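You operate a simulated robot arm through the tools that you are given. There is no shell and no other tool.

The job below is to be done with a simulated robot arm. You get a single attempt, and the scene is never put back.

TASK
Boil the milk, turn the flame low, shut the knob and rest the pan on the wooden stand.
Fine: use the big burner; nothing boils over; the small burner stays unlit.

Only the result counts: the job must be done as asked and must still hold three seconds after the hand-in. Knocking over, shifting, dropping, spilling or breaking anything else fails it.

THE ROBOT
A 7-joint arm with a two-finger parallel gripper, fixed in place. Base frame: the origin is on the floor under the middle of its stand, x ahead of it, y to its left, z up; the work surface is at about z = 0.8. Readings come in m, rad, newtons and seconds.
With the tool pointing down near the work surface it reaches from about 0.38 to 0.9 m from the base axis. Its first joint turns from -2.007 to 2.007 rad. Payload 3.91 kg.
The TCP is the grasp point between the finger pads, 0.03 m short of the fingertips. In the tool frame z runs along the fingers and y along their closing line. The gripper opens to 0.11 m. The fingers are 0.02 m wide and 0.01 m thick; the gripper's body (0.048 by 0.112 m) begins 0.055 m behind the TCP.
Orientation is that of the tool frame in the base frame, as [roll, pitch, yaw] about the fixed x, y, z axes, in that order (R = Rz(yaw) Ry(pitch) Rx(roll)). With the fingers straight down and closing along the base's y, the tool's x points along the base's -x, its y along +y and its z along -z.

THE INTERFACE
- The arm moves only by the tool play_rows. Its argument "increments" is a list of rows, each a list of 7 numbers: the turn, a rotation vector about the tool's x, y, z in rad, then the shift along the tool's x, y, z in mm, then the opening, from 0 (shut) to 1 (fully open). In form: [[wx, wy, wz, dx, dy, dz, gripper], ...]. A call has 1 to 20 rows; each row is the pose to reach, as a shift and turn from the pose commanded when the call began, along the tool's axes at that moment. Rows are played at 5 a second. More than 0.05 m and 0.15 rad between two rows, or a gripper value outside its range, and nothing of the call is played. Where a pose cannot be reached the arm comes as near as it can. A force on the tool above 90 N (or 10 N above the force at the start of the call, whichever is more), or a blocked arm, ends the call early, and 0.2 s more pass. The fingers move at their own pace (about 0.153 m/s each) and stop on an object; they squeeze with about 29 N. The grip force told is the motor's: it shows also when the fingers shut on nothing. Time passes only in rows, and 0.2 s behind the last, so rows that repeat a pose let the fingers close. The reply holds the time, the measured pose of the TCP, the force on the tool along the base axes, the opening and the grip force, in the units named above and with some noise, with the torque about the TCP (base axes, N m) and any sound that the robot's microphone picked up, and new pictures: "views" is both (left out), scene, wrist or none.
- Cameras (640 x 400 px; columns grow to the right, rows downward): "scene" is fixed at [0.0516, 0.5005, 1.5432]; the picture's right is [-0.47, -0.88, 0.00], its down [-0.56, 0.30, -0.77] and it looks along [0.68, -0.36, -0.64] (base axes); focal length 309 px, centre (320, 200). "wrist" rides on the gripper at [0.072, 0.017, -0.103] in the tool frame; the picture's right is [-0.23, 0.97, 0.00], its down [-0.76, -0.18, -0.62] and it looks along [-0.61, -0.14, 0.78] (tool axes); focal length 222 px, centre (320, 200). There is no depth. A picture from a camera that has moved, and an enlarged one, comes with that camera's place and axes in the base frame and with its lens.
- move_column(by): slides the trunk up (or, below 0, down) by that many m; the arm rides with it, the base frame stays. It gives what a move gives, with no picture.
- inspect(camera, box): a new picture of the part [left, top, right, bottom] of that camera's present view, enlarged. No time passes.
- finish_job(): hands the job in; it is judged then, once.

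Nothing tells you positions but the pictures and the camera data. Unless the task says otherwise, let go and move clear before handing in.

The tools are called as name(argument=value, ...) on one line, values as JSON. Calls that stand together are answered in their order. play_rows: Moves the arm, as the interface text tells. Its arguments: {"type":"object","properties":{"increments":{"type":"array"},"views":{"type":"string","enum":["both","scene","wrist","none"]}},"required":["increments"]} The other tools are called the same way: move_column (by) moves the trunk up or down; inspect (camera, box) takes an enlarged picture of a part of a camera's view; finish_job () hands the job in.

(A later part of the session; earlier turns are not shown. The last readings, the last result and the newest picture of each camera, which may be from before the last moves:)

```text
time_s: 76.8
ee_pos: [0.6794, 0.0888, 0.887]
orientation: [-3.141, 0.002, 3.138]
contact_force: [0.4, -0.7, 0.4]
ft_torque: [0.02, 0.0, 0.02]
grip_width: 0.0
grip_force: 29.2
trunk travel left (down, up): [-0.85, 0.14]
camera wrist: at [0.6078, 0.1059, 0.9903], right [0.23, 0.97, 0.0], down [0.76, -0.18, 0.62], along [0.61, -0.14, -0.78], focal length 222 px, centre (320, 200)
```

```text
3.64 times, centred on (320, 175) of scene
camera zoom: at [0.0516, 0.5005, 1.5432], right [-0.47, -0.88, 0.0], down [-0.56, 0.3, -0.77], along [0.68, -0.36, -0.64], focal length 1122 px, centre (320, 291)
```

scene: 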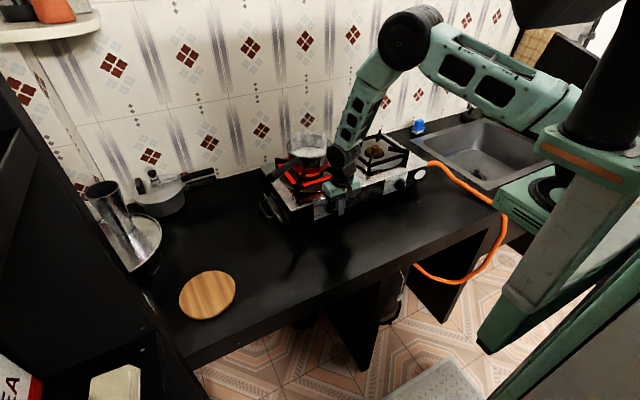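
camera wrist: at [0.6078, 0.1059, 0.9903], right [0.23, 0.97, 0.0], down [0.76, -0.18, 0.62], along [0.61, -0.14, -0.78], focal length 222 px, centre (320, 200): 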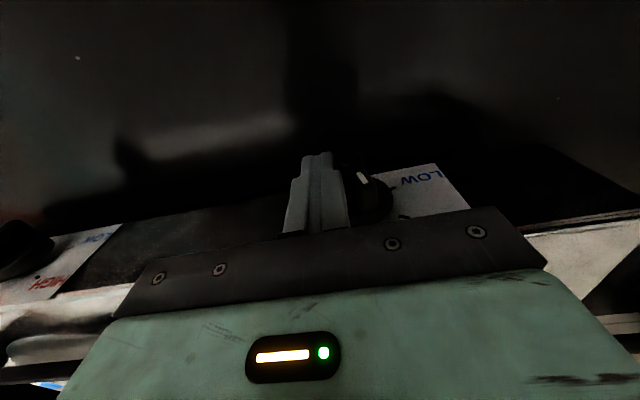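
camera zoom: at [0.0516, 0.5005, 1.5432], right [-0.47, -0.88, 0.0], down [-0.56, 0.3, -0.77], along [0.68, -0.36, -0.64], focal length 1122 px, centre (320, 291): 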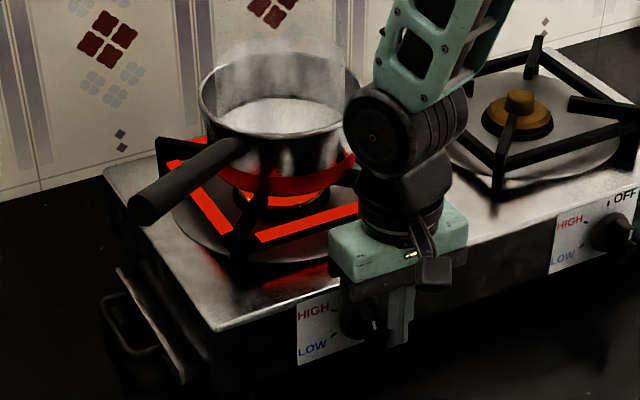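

The flame is out and the pointer is within about 10° of OFF. I'll push the lower end left until it stops, to seat it fully at OFF.

play_rows(increments=[[0, 0, 0, 0, 2, 1, 0], [0, 0, 0, 0, 4, 1, 0], [0, 0, 0, 0, 5.5, 1, 0], [0, 0, 0, 0, 6.5, 1, 0]], views="none")

inspect(camera="wrist", box=[240, 90, 420, 240])

inspect(camera="scene", box=[270, 120, 370, 230])

```text
time_s: 77.8
ee_pos: [0.682, 0.0917, 0.8858]
orientation: [-3.138, -0.003, 3.137]
contact_force: [-3.0, -20.7, -3.0]
ft_torque: [-0.28, 0.06, 0.1]
grip_width: 0.0001
grip_force: 28.2
trunk travel left (down, up): [-0.85, 0.14]
```

```text
2.67 times, centred on (330, 165) of wrist
camera zoom: at [0.6083, 0.1086, 0.9895], right [0.23, 0.97, 0.0], down [0.76, -0.18, 0.62], along [0.6, -0.15, -0.78], focal length 592 px, centre (293, 293)
```

zoom: 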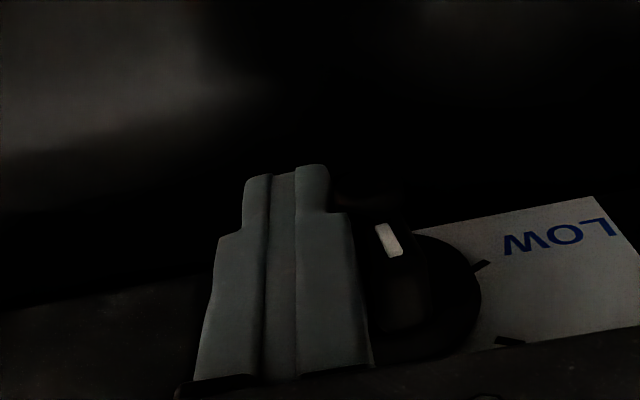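

```text
3.64 times, centred on (320, 175) of scene
camera zoom: at [0.0516, 0.5005, 1.5432], right [-0.47, -0.88, 0.0], down [-0.56, 0.3, -0.77], along [0.68, -0.36, -0.64], focal length 1122 px, centre (320, 291)
```

zoom: 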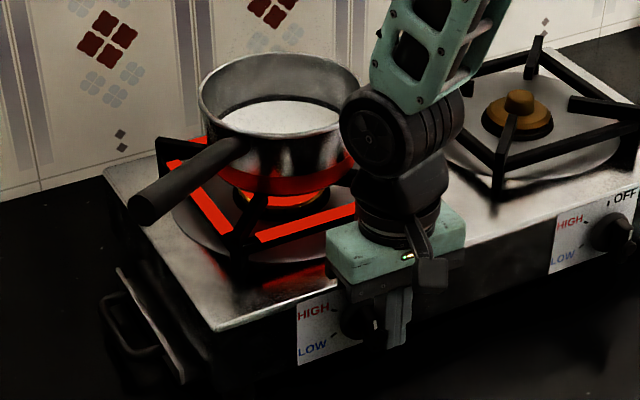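

The knob is against its stop at OFF. I'll back off and return to my earlier viewing pose to compare the pointer with how it looked at the start.

play_rows(increments=[[0, 0, 0, 0, -5, 0, 0], [0, 0, 0, 0, -9, 0, 0], [0, 0, 0, 0, -9, -25, 0], [0, 0, 0, 5, -9, -60, 0], [0, 0, 0, 30, -5, -90, 0.3], [0, 0, 0, 60, 2, -95.8, 0.7], [0, 0, 0, 78.5, 6.3, -95.8, 1], [0, 0, 0, 78.5, 6.3, -95.8, 1]], views="both")

inspect(camera="wrist", box=[300, 165, 420, 240])

inspect(camera="scene", box=[260, 120, 380, 230])

```text
time_s: 79.6
ee_pos: [0.6018, 0.1021, 0.9819]
orientation: [-3.14, 0.002, 3.139]
contact_force: [-0.5, 0.0, -0.2]
ft_torque: [-0.01, 0.0, 0.04]
grip_width: 0.11
grip_force: 0.1
trunk travel left (down, up): [-0.85, 0.14]
camera wrist: at [0.529, 0.119, 1.0859], right [0.23, 0.97, 0.0], down [0.76, -0.18, 0.62], along [0.61, -0.14, -0.78], focal length 222 px, centre (320, 200)
```

scene: 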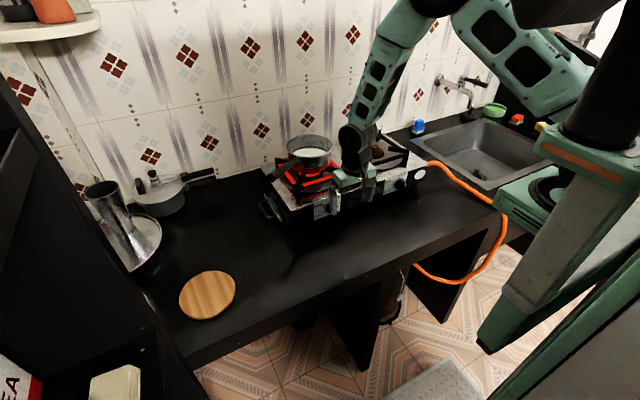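
wrist: 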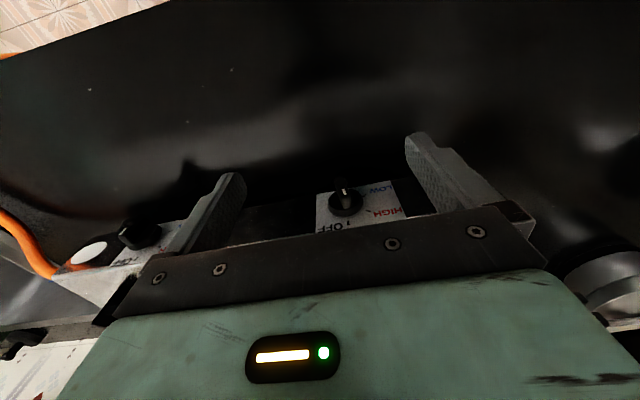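

```text
5.33 times, centred on (360, 202) of wrist
camera zoom: at [0.529, 0.119, 1.0859], right [0.23, 0.97, 0.0], down [0.76, -0.18, 0.62], along [0.61, -0.14, -0.78], focal length 1185 px, centre (107, 187)
```

zoom: 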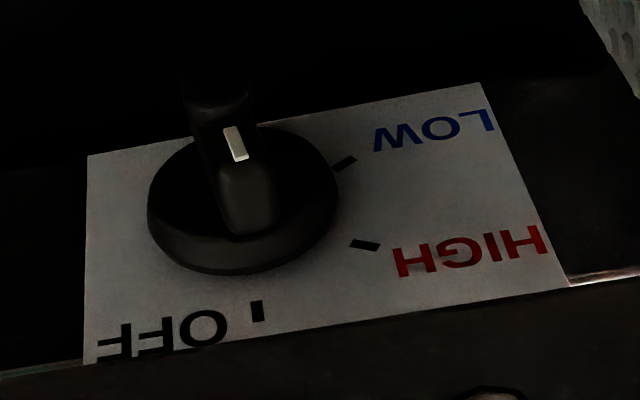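

```text
3.64 times, centred on (320, 175) of scene
camera zoom: at [0.0516, 0.5005, 1.5432], right [-0.47, -0.88, 0.0], down [-0.56, 0.3, -0.77], along [0.68, -0.36, -0.64], focal length 1122 px, centre (320, 291)
```

zoom: 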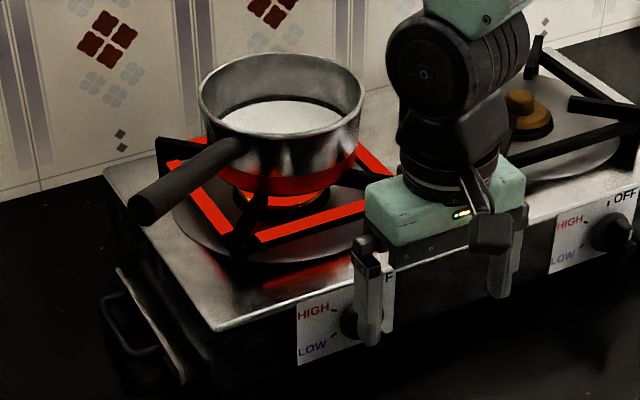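

The flame is out, but compared with the start the pointer is still about 10° short of OFF and the knob is slightly in. I'll grip it again, press in and rotate it the last bit so it seats properly at OFF.

play_rows(increments=[[0, -0.13, 0, -6, 2, 8, 0.6], [0, -0.26, 0, -14, 4, 18, 0.4], [0, -0.39, 0, -24, 6, 32, 0.32], [0, -0.52, 0, -34, 8, 44, 0.32], [0, -0.52, 0, -41, 8, 52, 0.32], [0, -0.52, 0, -41, 8, 52, 0.32]], views="wrist")

inspect(camera="wrist", box=[240, 90, 440, 250])

```text
time_s: 81.0
ee_pos: [0.6447, 0.1091, 0.9299]
orientation: [3.14, 0.522, 3.138]
contact_force: [-0.1, -0.3, -0.4]
ft_torque: [-0.03, 0.0, 0.02]
grip_width: 0.0353
grip_force: 0.0
trunk travel left (down, up): [-0.85, 0.14]
camera wrist: at [0.5293, 0.1259, 0.9832], right [0.2, 0.97, 0.11], down [0.35, -0.18, 0.92], along [0.92, -0.14, -0.38], focal length 222 px, centre (320, 200)
```

wrist: 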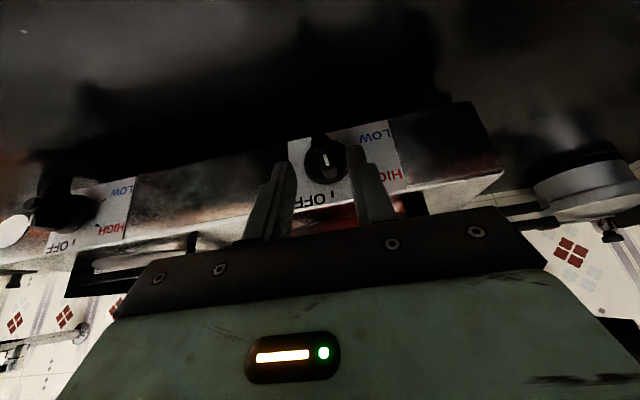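

```text
2.50 times, centred on (340, 170) of wrist
camera zoom: at [0.5293, 0.1259, 0.9832], right [0.2, 0.97, 0.11], down [0.35, -0.18, 0.92], along [0.92, -0.14, -0.38], focal length 555 px, centre (270, 275)
```

zoom: 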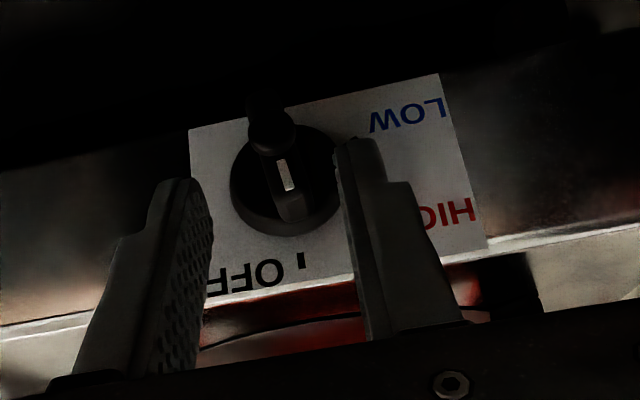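

inspect(camera="wrist", box=[295, 120, 385, 205])

inspect(camera="scene", box=[270, 120, 370, 230])

```text
4.71 times, centred on (340, 162) of wrist
camera zoom: at [0.5293, 0.1259, 0.9832], right [0.2, 0.97, 0.11], down [0.35, -0.18, 0.92], along [0.92, -0.14, -0.38], focal length 1045 px, centre (226, 376)
```

zoom: 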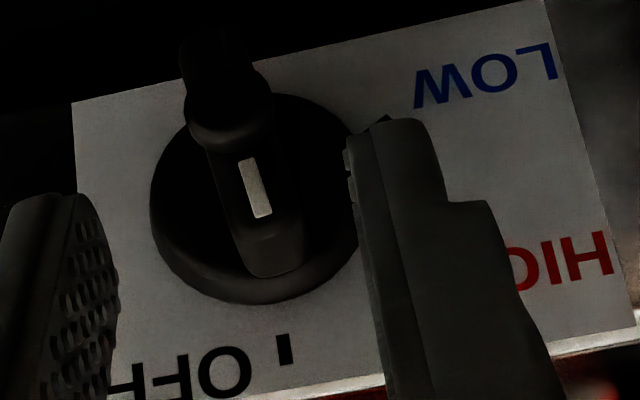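

```text
3.64 times, centred on (320, 175) of scene
camera zoom: at [0.0516, 0.5005, 1.5432], right [-0.47, -0.88, 0.0], down [-0.56, 0.3, -0.77], along [0.68, -0.36, -0.64], focal length 1122 px, centre (320, 291)
```

zoom: 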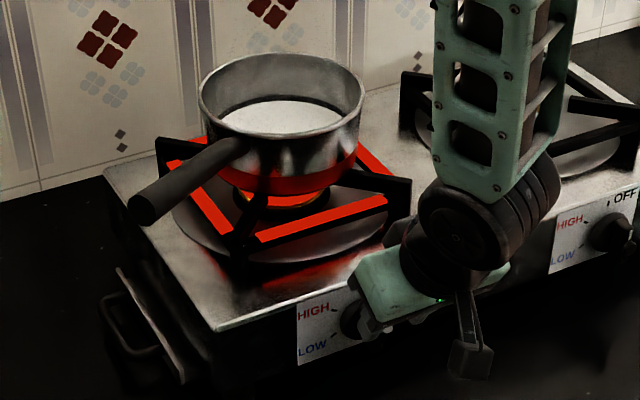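

inspect(camera="wrist", box=[20, 160, 140, 260])

inspect(camera="scene", box=[405, 165, 445, 200])

```text
4.00 times, centred on (80, 210) of wrist
camera zoom: at [0.5293, 0.1259, 0.9832], right [0.2, 0.97, 0.11], down [0.35, -0.18, 0.92], along [0.92, -0.14, -0.38], focal length 888 px, centre (1280, 160)
```

zoom: 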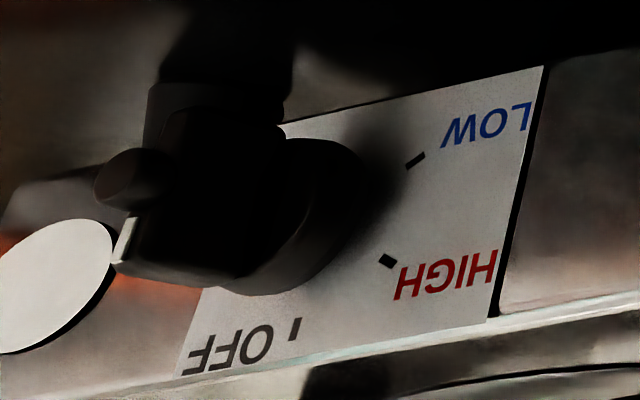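

```text
11.43 times, centred on (425, 182) of scene
camera zoom: at [0.0516, 0.5005, 1.5432], right [-0.47, -0.88, 0.0], down [-0.56, 0.3, -0.77], along [0.68, -0.36, -0.64], focal length 3527 px, centre (-880, 400)
```

zoom: 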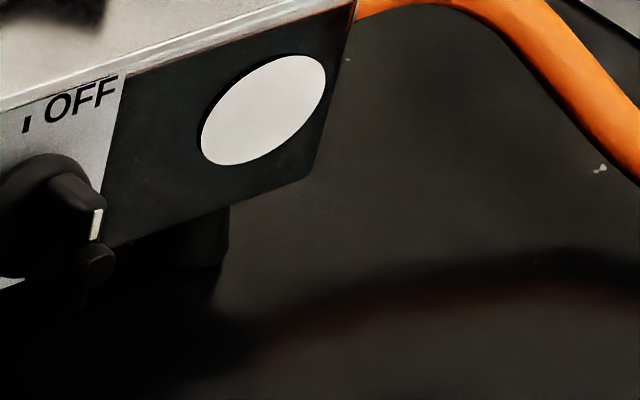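

To be certain, I'll grip the bar again, press in and turn it clockwise against its OFF stop.

play_rows(increments=[[0, 0, 0, 0, 1.0, 15, 0.32], [0, 0, 0, 0, 1.0, 30, 0.32], [0, 0, 0, 0, 1.0, 41, 0.32], [0, 0, 0, 0, 1.0, 47, 0.32], [0, 0, 0, 0, 1.0, 47, 0.15], [0, 0, 0, 0, 1.0, 47, 0], [0, 0, 0, 0, 1.0, 47, 0]], views="wrist")

inspect(camera="wrist", box=[240, 90, 440, 250])

```text
time_s: 82.6
ee_pos: [0.6657, 0.1105, 0.8882]
orientation: [-3.139, 0.519, 3.139]
contact_force: [-2.0, -7.3, -0.3]
ft_torque: [-0.08, -0.19, -0.09]
grip_width: 0.0136
grip_force: 44.7
trunk travel left (down, up): [-0.85, 0.14]
camera wrist: at [0.5521, 0.1268, 0.9421], right [0.2, 0.97, 0.11], down [0.35, -0.18, 0.92], along [0.91, -0.15, -0.38], focal length 222 px, centre (320, 200)
```

wrist: 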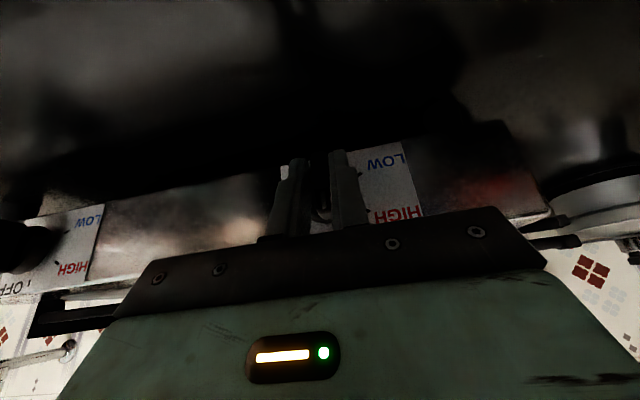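

```text
2.50 times, centred on (340, 170) of wrist
camera zoom: at [0.5521, 0.1268, 0.9421], right [0.2, 0.97, 0.11], down [0.35, -0.18, 0.92], along [0.91, -0.15, -0.38], focal length 555 px, centre (270, 275)
```

zoom: 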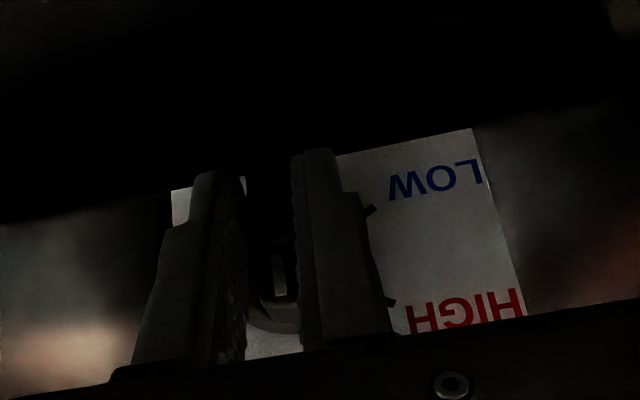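

The grip width and forces match those at the very start, so the knob is back at OFF. I'll release it, back away and rise up toward the pan.

play_rows(increments=[[0, 0, 0, 0, 0, 0, 0.32], [0, 0, 0, 0, 0, -10, 0.32], [0, 0, 0, 0, 0, -30, 0.32], [0, 0, 0, 0, 0, -55, 0.32], [0, 0.104, 0, -19.5, 0, -88.6, 0.4], [0, 0.208, 0, -39, 0, -122, 0.45], [0, 0.312, 0, -58.6, 0, -156, 0.45], [0, 0.416, 0, -78, 0, -189, 0.45], [0, 0.52, 0, -97.7, 0, -223, 0.45], [0, 0.52, 0, -97.7, 0, -223, 0.45]], views="both")

inspect(camera="scene", box=[260, 120, 380, 230])

inspect(camera="scene", box=[305, 190, 355, 225])

```text
time_s: 84.8
ee_pos: [0.6409, 0.1096, 1.1303]
orientation: [3.141, 0.001, 3.138]
contact_force: [0.7, -0.4, 0.5]
ft_torque: [-0.01, 0.02, -0.02]
grip_width: 0.0495
grip_force: 0.1
trunk travel left (down, up): [-0.85, 0.14]
camera wrist: at [0.5679, 0.1263, 1.2333], right [0.23, 0.97, 0.0], down [0.76, -0.18, 0.62], along [0.61, -0.14, -0.78], focal length 222 px, centre (320, 200)
```

scene: 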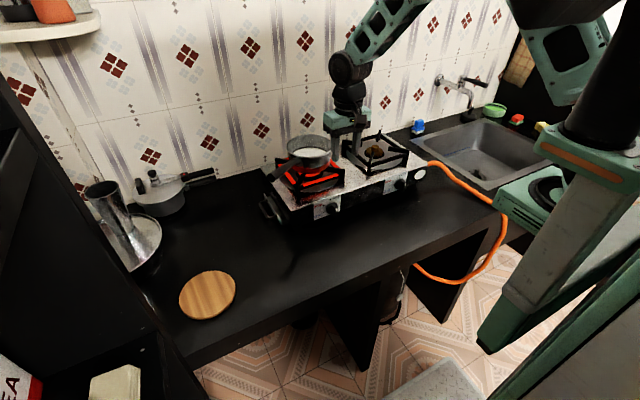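
wrist: 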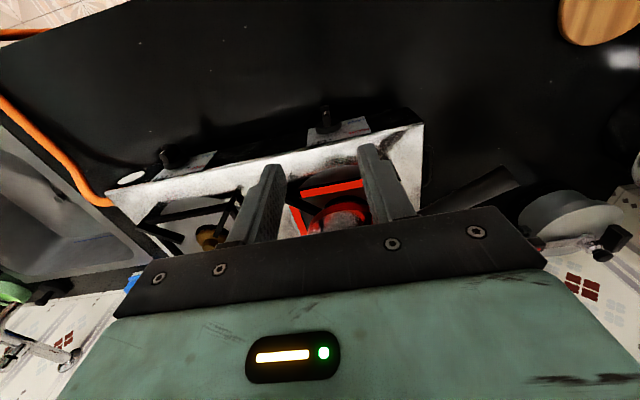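

```text
3.64 times, centred on (320, 175) of scene
camera zoom: at [0.0516, 0.5005, 1.5432], right [-0.47, -0.88, 0.0], down [-0.56, 0.3, -0.77], along [0.68, -0.36, -0.64], focal length 1122 px, centre (320, 291)
```

zoom: 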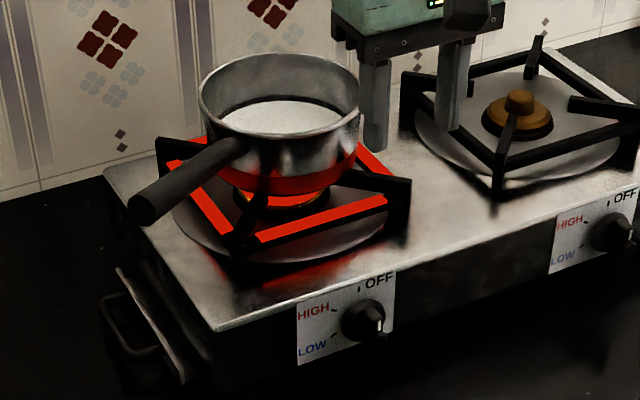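

```text
11.43 times, centred on (330, 208) of scene
camera zoom: at [0.0516, 0.5005, 1.5432], right [-0.47, -0.88, 0.0], down [-0.56, 0.3, -0.77], along [0.68, -0.36, -0.64], focal length 3527 px, centre (206, 114)
```

zoom: 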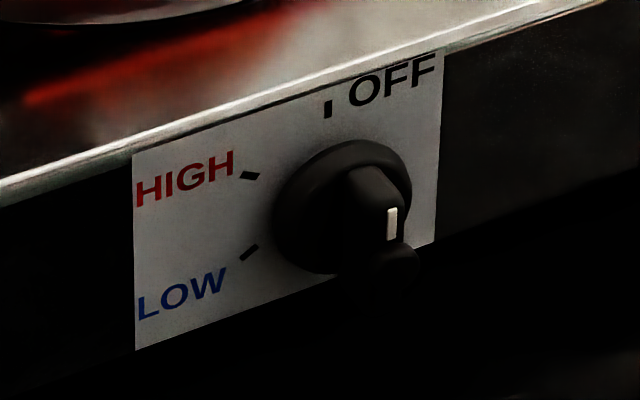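

The pointer is exactly where it was at the start (OFF), the flame is out and the small burner is untouched. Now I'll go back above the pan handle.

play_rows(increments=[[0, 0, 0.12, -20, 10, 0, 0.45], [0, 0, 0.24, -40.7, 20, 0, 0.45], [0, 0, 0.36, -61, 30, 0, 0.45], [0, 0, 0.48, -81.4, 40, 0, 0.45], [0, 0, 0.6, -102, 50, 0, 0.45], [0, 0, 0.72, -122, 60, 0, 0.45], [0, 0, 0.84, -142.5, 70.4, 0, 0.45], [0, 0, 0.958, -162.8, 80.4, 0, 0.45], [0, 0, 0.958, -162.8, 80.4, 0, 0.45]], views="both")

inspect(camera="wrist", box=[200, 0, 440, 240])

```text
time_s: 86.8
ee_pos: [0.8028, 0.1904, 1.1325]
orientation: [-3.141, 0.001, 2.177]
contact_force: [-0.3, 0.6, 0.1]
ft_torque: [0.03, 0.01, -0.02]
grip_width: 0.0499
grip_force: 0.1
trunk travel left (down, up): [-0.85, 0.14]
camera wrist: at [0.7758, 0.2593, 1.2355], right [0.93, 0.37, 0.0], down [0.29, -0.73, 0.62], along [0.23, -0.58, -0.78], focal length 222 px, centre (320, 200)
```

scene: 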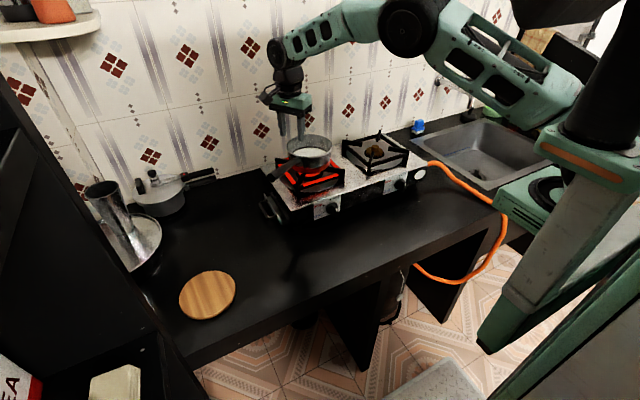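
wrist: 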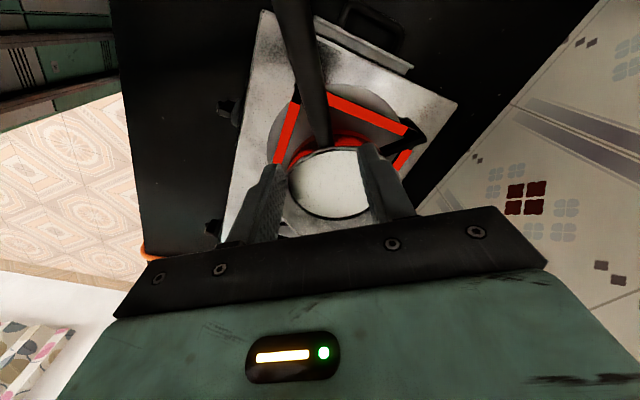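

```text
1.67 times, centred on (320, 120) of wrist
camera zoom: at [0.7758, 0.2593, 1.2355], right [0.93, 0.37, 0.0], down [0.29, -0.73, 0.62], along [0.23, -0.58, -0.78], focal length 370 px, centre (320, 333)
```

zoom: 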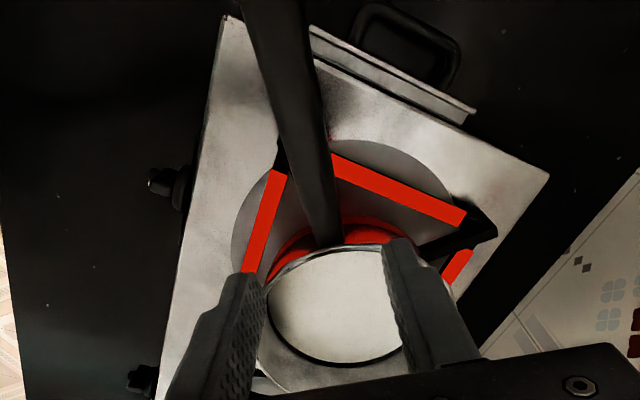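

The handle is lined up with the open fingers. I'll descend and grip at the same depth that held firmly before.

play_rows(increments=[[0, 0, 0, 0, 0, 30, 0.45], [0, 0, 0, 0, 0, 60, 0.45], [0, 0, 0, 0, 0, 90, 0.45], [0, 0, 0, 0, 0, 112, 0.45], [0, 0, 0, 0, 0, 127, 0.45], [0, 0, 0, 0, 0, 134, 0.45], [0, 0, 0, 0, 0, 134, 0.45]], views="both")

inspect(camera="wrist", box=[220, 0, 440, 240])

inspect(camera="scene", box=[270, 110, 360, 200])

```text
time_s: 88.4
ee_pos: [0.8027, 0.1887, 0.9962]
orientation: [-3.141, 0.0, 2.18]
contact_force: [0.5, 0.0, -0.1]
ft_torque: [-0.01, 0.01, 0.01]
grip_width: 0.0493
grip_force: 0.1
trunk travel left (down, up): [-0.85, 0.14]
camera wrist: at [0.7748, 0.258, 1.1011], right [0.93, 0.37, 0.0], down [0.29, -0.73, 0.62], along [0.23, -0.58, -0.78], focal length 222 px, centre (320, 200)
```

scene: 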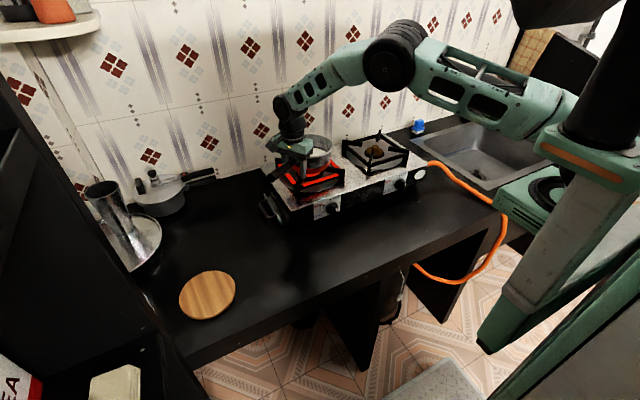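
wrist: 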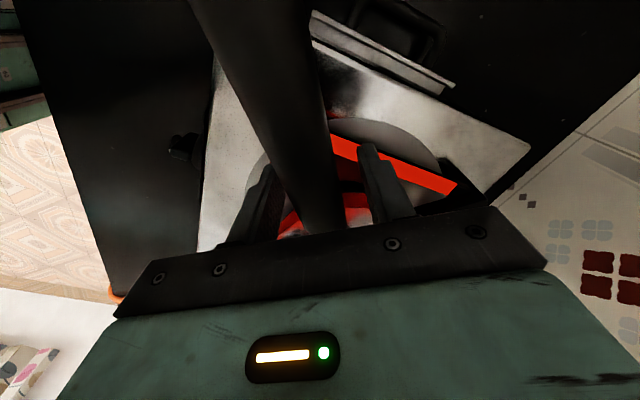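

```text
1.67 times, centred on (330, 120) of wrist
camera zoom: at [0.7748, 0.258, 1.1011], right [0.93, 0.37, 0.0], down [0.29, -0.73, 0.62], along [0.23, -0.58, -0.78], focal length 370 px, centre (303, 333)
```

zoom: 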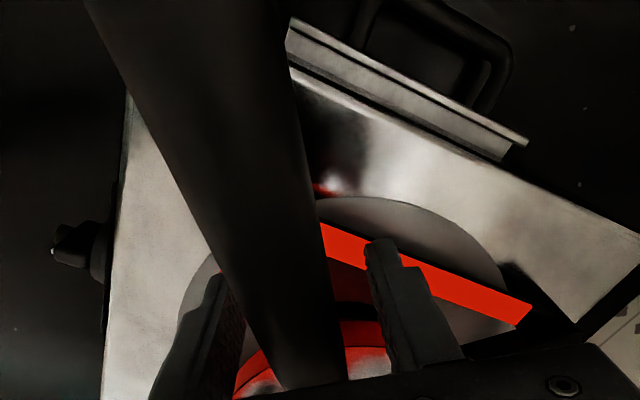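

```text
4.44 times, centred on (315, 155) of scene
camera zoom: at [0.0516, 0.5005, 1.5432], right [-0.47, -0.88, 0.0], down [-0.56, 0.3, -0.77], along [0.68, -0.36, -0.64], focal length 1372 px, centre (342, 400)
```

zoom: 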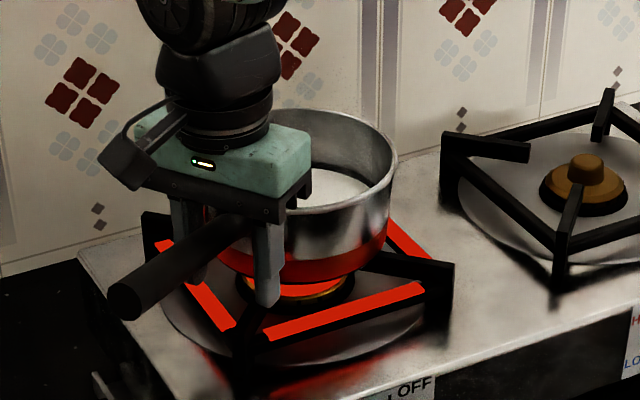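

play_rows(increments=[[0, 0, 0, 0, 0, 2, 0.45], [0, 0, 0, 0, 0, 2, 0.2], [0, 0, 0, 0, 0, 2, 0], [0, 0, 0, 0, 0, 2, 0], [0, 0, 0, 0, 0, 2, 0]], views="none")

inspect(camera="wrist", box=[220, 0, 440, 240])

```text
time_s: 89.6
ee_pos: [0.8024, 0.1902, 0.9954]
orientation: [3.141, 0.001, 2.18]
contact_force: [-0.5, 0.0, 0.9]
ft_torque: [0.13, 0.07, 0.04]
grip_width: 0.0238
grip_force: 29.1
trunk travel left (down, up): [-0.85, 0.14]
```

```text
1.67 times, centred on (330, 120) of wrist
camera zoom: at [0.7749, 0.2584, 1.0993], right [0.93, 0.37, 0.0], down [0.29, -0.73, 0.62], along [0.23, -0.58, -0.78], focal length 370 px, centre (303, 333)
```

zoom: 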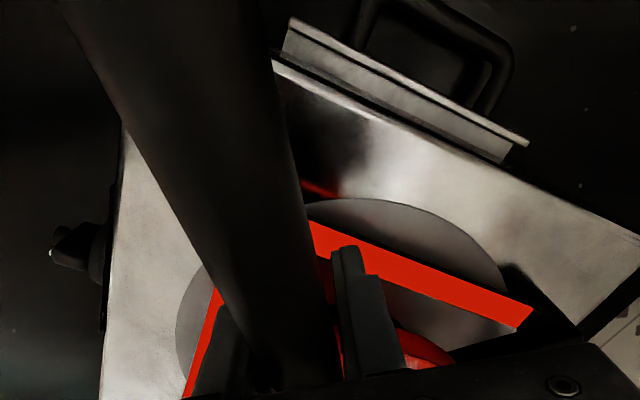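

I have the same firm grip as before. I'll lift a few millimetres and check for slip.

play_rows(increments=[[0, 0, 0, 0, 0, -2, 0], [0, 0, 0, 0, 0, -5, 0], [0, 0, 0, 0, 0, -9, 0], [0, 0, 0, 0, 0, -12, 0], [0, 0, 0, 0, 0, -14, 0], [0, 0, 0, 0, 0, -14, 0]], views="none")

inspect(camera="wrist", box=[220, 0, 440, 240])

inspect(camera="scene", box=[270, 110, 360, 200])

```text
time_s: 91.0
ee_pos: [0.8048, 0.1905, 1.0093]
orientation: [-3.141, 0.0, 2.18]
contact_force: [0.7, 0.6, -7.1]
ft_torque: [0.43, 0.3, 0.01]
grip_width: 0.0238
grip_force: 28.8
trunk travel left (down, up): [-0.85, 0.14]
```

```text
1.67 times, centred on (330, 120) of wrist
camera zoom: at [0.7764, 0.2588, 1.1128], right [0.93, 0.37, 0.0], down [0.29, -0.73, 0.62], along [0.23, -0.58, -0.78], focal length 370 px, centre (303, 333)
```

zoom: 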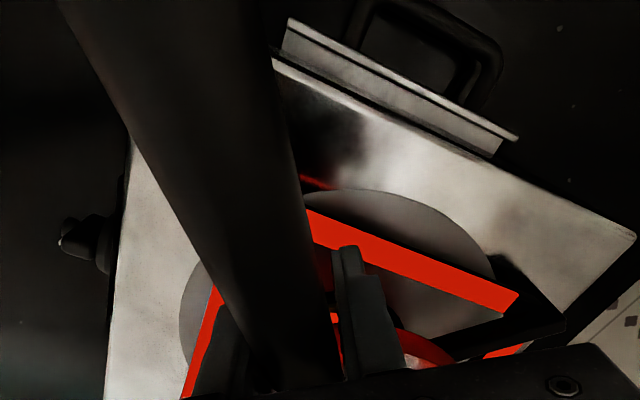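

```text
4.44 times, centred on (315, 155) of scene
camera zoom: at [0.0516, 0.5005, 1.5432], right [-0.47, -0.88, 0.0], down [-0.56, 0.3, -0.77], along [0.68, -0.36, -0.64], focal length 1372 px, centre (342, 400)
```

zoom: 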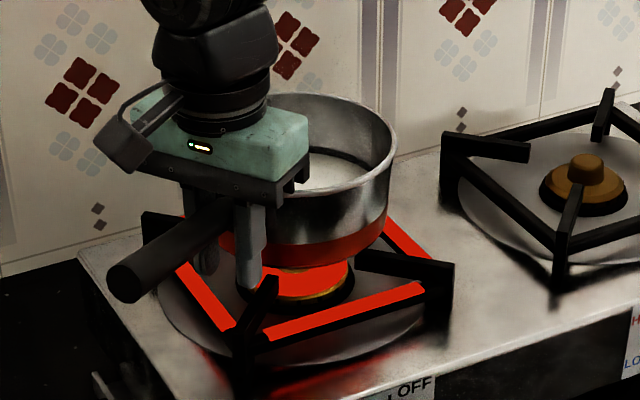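

The lift is steady and there's no slip. I'll raise it clear of the grate.

play_rows(increments=[[0, 0, 0, 0, 0, -3, 0], [0, 0, 0, 0, 0, -9, 0], [0, 0, 0, 0, 0, -17, 0], [0, 0, 0, 0, 0, -25, 0], [0, 0, 0, 0, 0, -31, 0], [0, 0, 0, 0, 0, -35, 0], [0, 0, 0, 0, 0, -36, 0]], views="none")

inspect(camera="scene", box=[270, 100, 370, 230])

```text
time_s: 92.6
ee_pos: [0.8038, 0.1915, 1.0464]
orientation: [3.141, 0.0, 2.179]
contact_force: [-0.2, -0.5, -6.3]
ft_torque: [0.44, 0.32, 0.02]
grip_width: 0.0241
grip_force: 29.0
trunk travel left (down, up): [-0.85, 0.14]
```

```text
3.08 times, centred on (320, 165) of scene
camera zoom: at [0.0516, 0.5005, 1.5432], right [-0.47, -0.88, 0.0], down [-0.56, 0.3, -0.77], along [0.68, -0.36, -0.64], focal length 950 px, centre (320, 308)
```

zoom: 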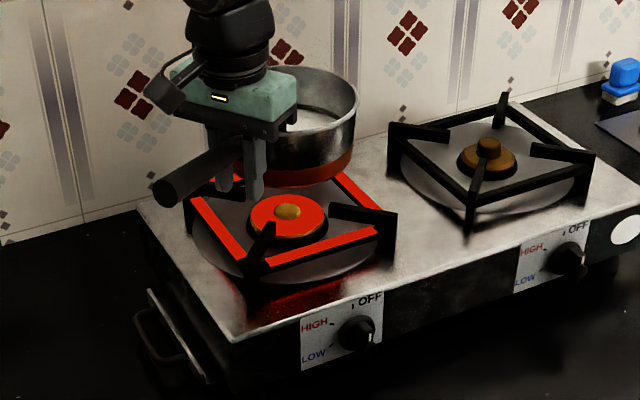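

The pan is level and clear. Now a smooth carry in two stages toward the wooden stand.

play_rows(increments=[[0, 0, -0.005, 3.4, -0.1, 0, 0], [0, 0, -0.02, 13.0, -0.5, 0, 0], [0, 0, -0.0425, 27.8, -1.1, 0, 0], [0, 0, -0.0714, 46.6, -1.8, 0, 0], [0, 0, -0.105, 68.5, -2.6, 0, 0], [0, 0, -0.1417, 92.5, -3.5, 0, 0], [0, 0, -0.18, 117.5, -4.5, 0, 0], [0, 0, -0.2183, 142.5, -5.5, 0, 0], [0, 0, -0.2551, 166.5, -6.4, 0, 0], [0, 0, -0.2886, 188.4, -7.2, 0, 0], [0, 0, -0.3175, 207.2, -7.9, 0, 0], [0, 0, -0.34, 222.0, -8.5, 0, 0], [0, 0, -0.3547, 231.6, -8.9, 0, 0], [0, 0, -0.36, 235.0, -9.0, 0, 0]], views="both")

inspect(camera="wrist", box=[220, 0, 440, 240])

```text
time_s: 95.6
ee_pos: [0.6619, 0.3793, 1.0454]
orientation: [-3.141, 0.0, 2.542]
contact_force: [0.5, -0.5, -6.6]
ft_torque: [0.31, 0.47, -0.02]
grip_width: 0.0239
grip_force: 28.7
trunk travel left (down, up): [-0.85, 0.14]
camera wrist: at [0.6106, 0.4333, 1.1484], right [0.74, 0.67, 0.0], down [0.53, -0.58, 0.62], along [0.42, -0.46, -0.78], focal length 222 px, centre (320, 200)
```

scene: 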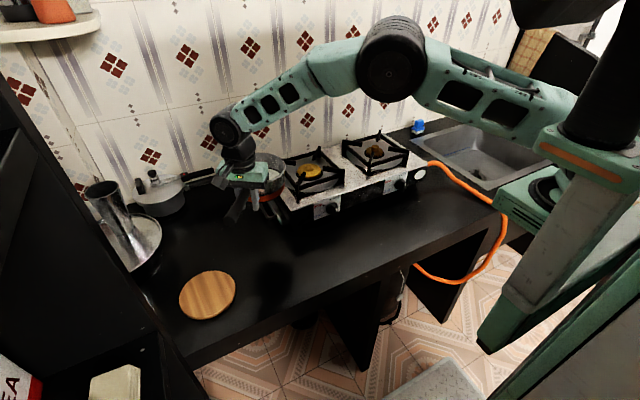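
wrist: 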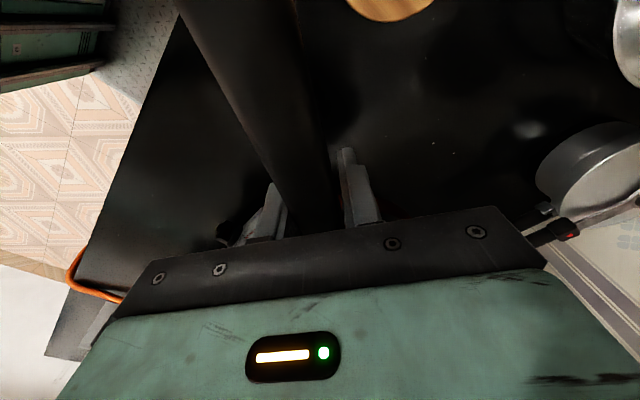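

```text
1.67 times, centred on (330, 120) of wrist
camera zoom: at [0.6106, 0.4333, 1.1484], right [0.74, 0.67, 0.0], down [0.53, -0.58, 0.62], along [0.42, -0.46, -0.78], focal length 370 px, centre (303, 333)
```

zoom: 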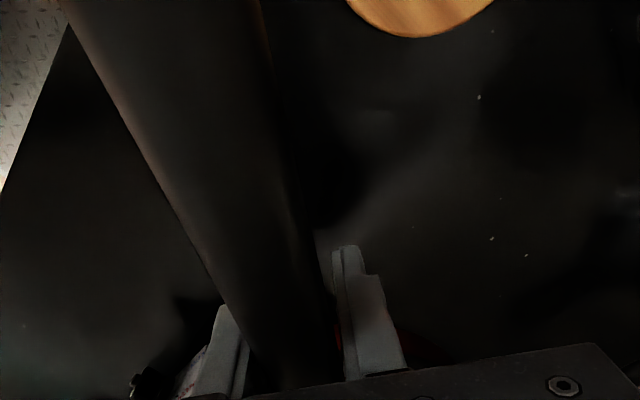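

play_rows(increments=[[0, 0, -0.005, 3.3, 1.1, 0, 0], [0, 0, -0.02, 12.3, 4.1, 0, 0], [0, 0, -0.0425, 26.3, 8.7, 0, 0], [0, 0, -0.0714, 44.2, 14.6, 0, 0], [0, 0, -0.105, 65.0, 21.5, 0, 0], [0, 0, -0.1417, 87.7, 29.0, 0, 0], [0, 0, -0.18, 111.5, 36.9, 0, 0], [0, 0, -0.2183, 135.2, 44.8, 0, 0], [0, 0, -0.2551, 157.9, 52.3, 0, 0], [0, 0, -0.2886, 178.7, 59.2, 0, 0], [0, 0, -0.3175, 196.6, 65.1, 0, 0], [0, 0, -0.34, 210.6, 69.7, 0, 0], [0, 0, -0.3547, 219.6, 72.7, 0, 0], [0, 0, -0.36, 222.9, 73.8, 0, 0]], views="both")

inspect(camera="scene", box=[150, 160, 300, 330])

inspect(camera="wrist", box=[220, 0, 440, 240])

```text
time_s: 98.6
ee_pos: [0.5085, 0.5418, 1.0449]
orientation: [3.141, 0.001, 2.901]
contact_force: [-0.8, 0.1, -6.5]
ft_torque: [0.14, 0.53, 0.02]
grip_width: 0.024
grip_force: 28.9
out of reach, approached as far as the arm can: row 11, 12, 13, 14
trunk travel left (down, up): [-0.85, 0.14]
camera wrist: at [0.4431, 0.5744, 1.1478], right [0.45, 0.89, 0.0], down [0.7, -0.35, 0.62], along [0.56, -0.28, -0.78], focal length 222 px, centre (320, 200)
```

scene: 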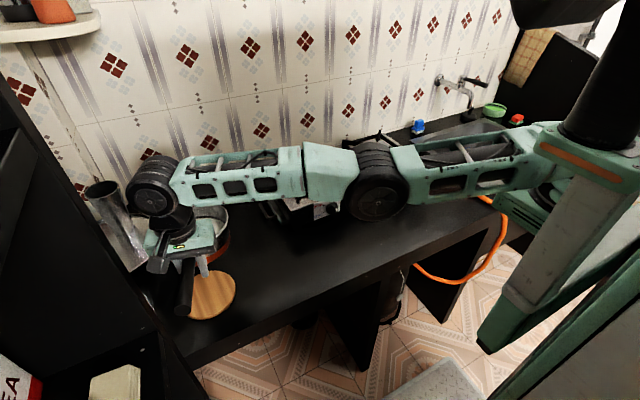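
wrist: 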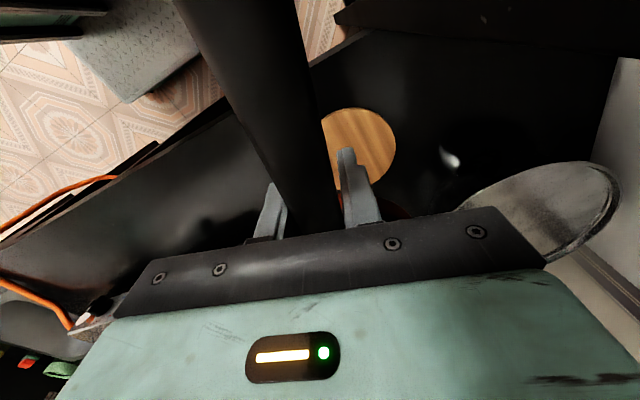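

```text
2.35 times, centred on (225, 245) of scene
camera zoom: at [0.0516, 0.5005, 1.5432], right [-0.47, -0.88, 0.0], down [-0.56, 0.3, -0.77], along [0.68, -0.36, -0.64], focal length 726 px, centre (544, 94)
```

zoom: 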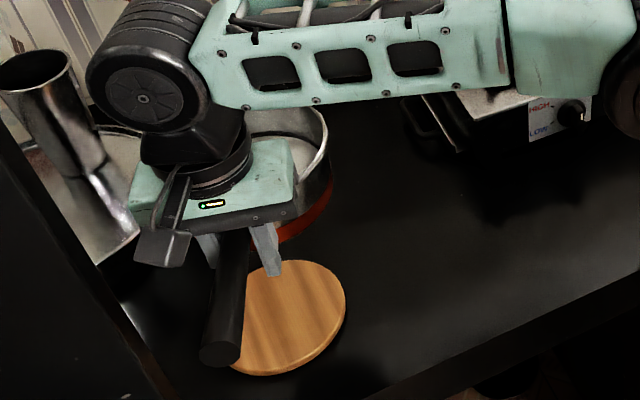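

```text
1.67 times, centred on (330, 120) of wrist
camera zoom: at [0.4431, 0.5744, 1.1478], right [0.45, 0.89, 0.0], down [0.7, -0.35, 0.62], along [0.56, -0.28, -0.78], focal length 370 px, centre (303, 333)
```

zoom: 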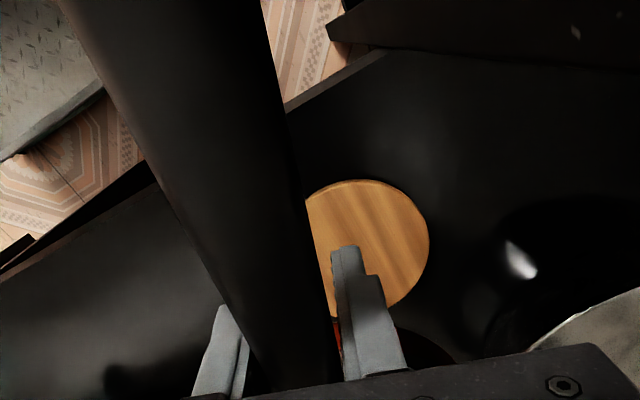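

The arm reached its limit just short of the stand with this pan angle. I'll turn the pan so the handle points back toward the robot's shoulder, which brings the gripper closer in while the pan moves over the stand.

play_rows(increments=[[0, 0, -0.0095, -0.4, -0.5, 0, 0], [0, 0, -0.0366, -1.6, -2.0, 0, 0], [0, 0, -0.0785, -3.5, -4.3, 0, 0], [0, 0, -0.1328, -6.0, -7.3, 0, 0], [0, 0, -0.1971, -8.9, -10.9, 0, 0], [0, 0, -0.2689, -12.1, -14.9, 0, 0], [0, 0, -0.3461, -15.6, -19.1, 0, 0], [0, 0, -0.425, -19.2, -23.5, 0, 0], [0, 0, -0.5039, -22.7, -27.9, 0, 0], [0, 0, -0.5811, -26.2, -32.1, 0, 0], [0, 0, -0.6529, -29.4, -36.1, 0, 0], [0, 0, -0.7172, -32.3, -39.7, 0, 0], [0, 0, -0.7715, -34.8, -42.7, 0, 0], [0, 0, -0.8135, -36.7, -45.0, 0, 0], [0, 0, -0.8405, -37.9, -46.5, 0, 0], [0, 0, -0.85, -38.3, -47.0, 0, 0]], views="both")

inspect(camera="scene", box=[150, 160, 300, 330])

inspect(camera="wrist", box=[220, 0, 440, 240])

```text
time_s: 102.0
ee_pos: [0.5546, 0.5196, 1.045]
orientation: [-3.14, -0.002, -2.533]
contact_force: [0.1, -0.1, -7.2]
ft_torque: [-0.3, 0.44, 0.01]
grip_width: 0.024
grip_force: 29.1
out of reach, approached as far as the arm can: row 3, 4, 5, 6, 7, 8, 9, 10, 11, 12, 13, 14, 15, 16
trunk travel left (down, up): [-0.85, 0.14]
camera wrist: at [0.4838, 0.4912, 1.149], right [-0.37, 0.93, 0.0], down [0.73, 0.29, 0.62], along [0.58, 0.23, -0.78], focal length 222 px, centre (320, 200)
```

scene: 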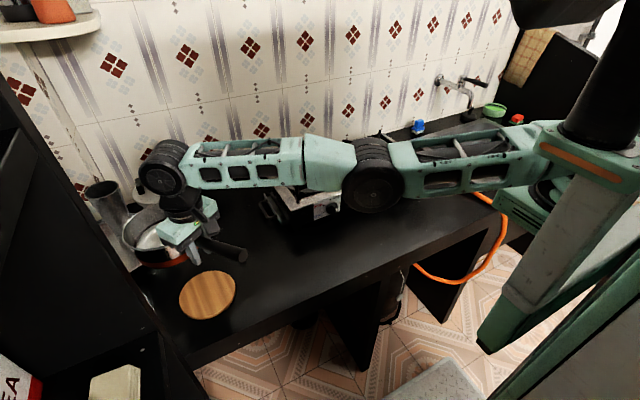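
wrist: 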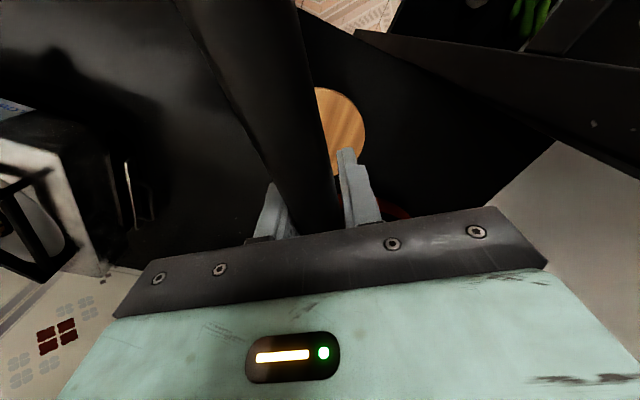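

```text
2.35 times, centred on (225, 245) of scene
camera zoom: at [0.0516, 0.5005, 1.5432], right [-0.47, -0.88, 0.0], down [-0.56, 0.3, -0.77], along [0.68, -0.36, -0.64], focal length 726 px, centre (544, 94)
```

zoom: 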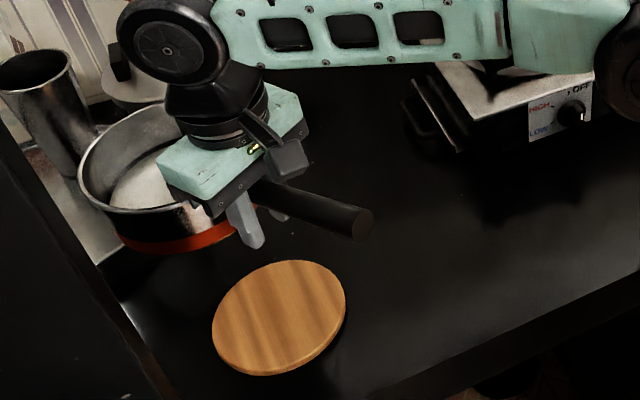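

```text
1.67 times, centred on (330, 120) of wrist
camera zoom: at [0.4838, 0.4912, 1.149], right [-0.37, 0.93, 0.0], down [0.73, 0.29, 0.62], along [0.58, 0.23, -0.78], focal length 370 px, centre (303, 333)
```

zoom: 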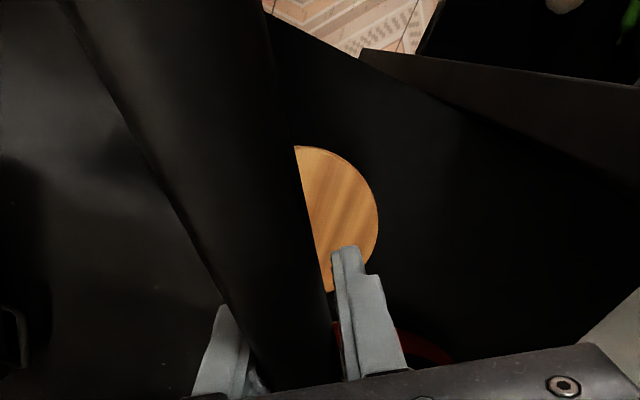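

The pan is level and held well, but the arm is fully stretched here, so I overshot to the left of the stand. The shoulder seems to sit near (0.17, −0.19), so I'll first pull straight back toward it by a few centimetres.

play_rows(increments=[[0, 0, 0, 2, -1, 0, 0], [0, 0, 0, 6, -3, 0, 0], [0, 0, 0, 12, -6, 0, 0], [0, 0, 0, 18, -9, 0, 0], [0, 0, 0, 24, -12, 0, 0], [0, 0, 0, 26.8, -13.5, 0, 0], [0, 0, 0, 26.8, -13.5, 0, 0]], views="scene")

```text
time_s: 103.6
ee_pos: [0.5531, 0.5188, 1.0451]
orientation: [-3.139, -0.002, -2.533]
contact_force: [-0.1, 0.4, -6.5]
ft_torque: [-0.29, 0.4, 0.0]
grip_width: 0.0241
grip_force: 28.8
out of reach, approached as far as the arm can: row 2, 3, 4, 5, 6, 7
trunk travel left (down, up): [-0.85, 0.14]
```

scene: 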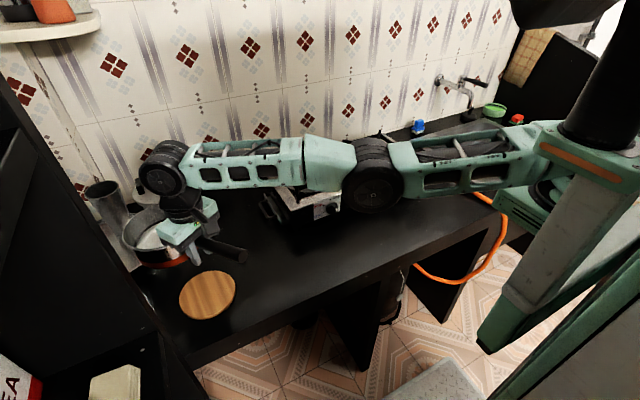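

The arm is stuck at its fully straight limit. Combining the pull-back with a slight lowering should let the elbow bend, and there is free space below the pan.

play_rows(increments=[[0, 0, 0, 0, 0, 3, 0], [0, 0, 0, 2, -1, 8, 0], [0, 0, 0, 5, -2.5, 14, 0], [0, 0, 0, 9, -4.5, 20, 0], [0, 0, 0, 13, -6.5, 25, 0], [0, 0, 0, 16, -8, 29, 0], [0, 0, 0, 18, -9, 30, 0], [0, 0, 0, 18, -9, 30, 0]], views="scene")

```text
time_s: 105.4
ee_pos: [0.552, 0.5198, 1.0158]
orientation: [-3.14, -0.003, -2.533]
contact_force: [0.4, 0.9, -6.3]
ft_torque: [-0.28, 0.4, 0.0]
grip_width: 0.0238
grip_force: 29.4
out of reach, approached as far as the arm can: row 3, 4, 5, 6, 7, 8
trunk travel left (down, up): [-0.85, 0.14]
```

scene: 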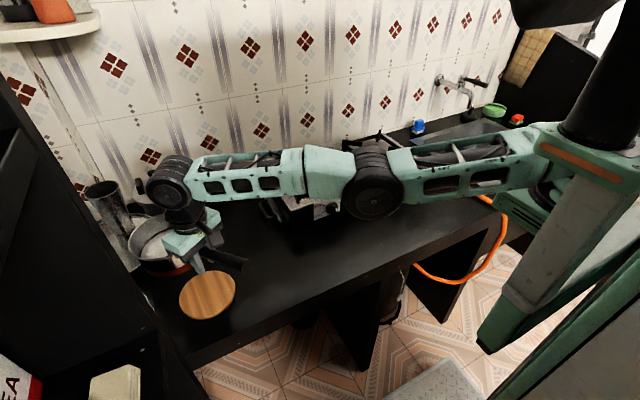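

play_rows(increments=[[0, 0, 0.03, 0, 0, 0, 0], [0, 0, 0.09, 0, 0, 0, 0], [0, 0, 0.17, 0, 0, 0, 0], [0, 0, 0.25, 0, 0, 0, 0], [0, 0, 0.3, 0, 0, 0, 0]], views="none")

```text
time_s: 106.6
ee_pos: [0.5514, 0.5185, 1.0173]
orientation: [-3.14, -0.002, -2.833]
contact_force: [0.2, 0.1, -7.0]
ft_torque: [-0.19, 0.52, 0.03]
grip_width: 0.0238
grip_force: 29.3
trunk travel left (down, up): [-0.85, 0.14]
```

Turning back a little is fine. I'll probe a small pull-back from here.

play_rows(increments=[[0, 0, 0, 4, -2, 0, 0], [0, 0, 0, 9, -4.5, 0, 0], [0, 0, 0, 13, -6.5, 0, 0], [0, 0, 0, 13, -6.5, 0, 0]], views="none")

```text
time_s: 107.6
ee_pos: [0.5484, 0.52, 1.0158]
orientation: [-3.14, -0.001, -2.832]
contact_force: [-0.3, -0.4, -6.4]
ft_torque: [-0.16, 0.51, 0.02]
grip_width: 0.0241
grip_force: 29.5
out of reach, approached as far as the arm can: row 1, 2, 3, 4
trunk travel left (down, up): [-0.85, 0.14]
```

The arm is still locked straight. I'll try the opposite: a gentle rise combined with the pull-back.

play_rows(increments=[[0, 0, 0, 0, 0, -4, 0], [0, 0, 0, 1, -1, -10, 0], [0, 0, 0, 3, -3, -17, 0], [0, 0, 0, 6, -6, -24, 0], [0, 0, 0, 9, -9, -30, 0], [0, 0, 0, 10, -10, -34, 0], [0, 0, 0, 10, -10, -35, 0]], views="none")

```text
time_s: 109.2
ee_pos: [0.5483, 0.5215, 1.0465]
orientation: [-3.139, -0.002, -2.833]
contact_force: [0.7, -1.4, -6.7]
ft_torque: [-0.17, 0.52, -0.01]
grip_width: 0.0241
grip_force: 29.1
out of reach, approached as far as the arm can: row 3, 4, 5, 6, 7
trunk travel left (down, up): [-0.85, 0.14]
```

The straight elbow is a singular posture, so pure shifts can't bend it. A slight 4–5° tilt (harmless for the milk, which is several centimetres below the rim) should let the elbow flex, and then I can pull back and level out.

play_rows(increments=[[0.0109, 0.0102, 0, 0, 0, 0, 0], [0.0254, 0.0239, 0, 0, 0, 0, 0], [0.0436, 0.041, 0, 1, -1, 0, 0], [0.0582, 0.0546, 0, 3.4, -3.6, 0, 0], [0.0582, 0.0546, 0, 6.8, -7.3, 0, 0], [0.0582, 0.0546, 0, 10, -11, 0, 0], [0.0582, 0.0546, 0, 13.7, -14.5, 0, 0]], views="scene")

```text
time_s: 110.8
ee_pos: [0.5412, 0.5074, 1.0499]
orientation: [-3.082, -0.053, -2.834]
contact_force: [0.0, 0.8, -7.0]
ft_torque: [-0.15, 0.47, -0.03]
grip_width: 0.0238
grip_force: 28.5
out of reach, approached as far as the arm can: row 2, 3, 4, 5, 7
trunk travel left (down, up): [-0.85, 0.14]
```

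scene: 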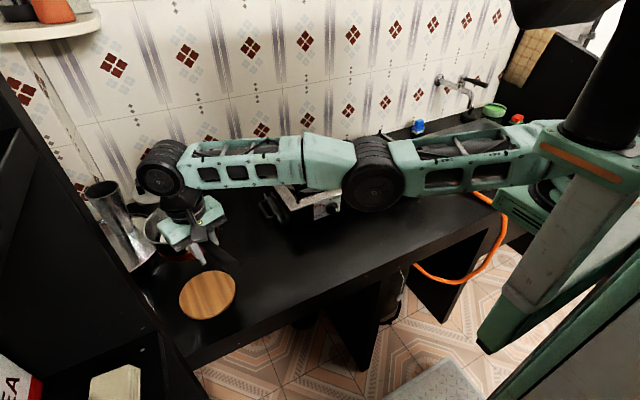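

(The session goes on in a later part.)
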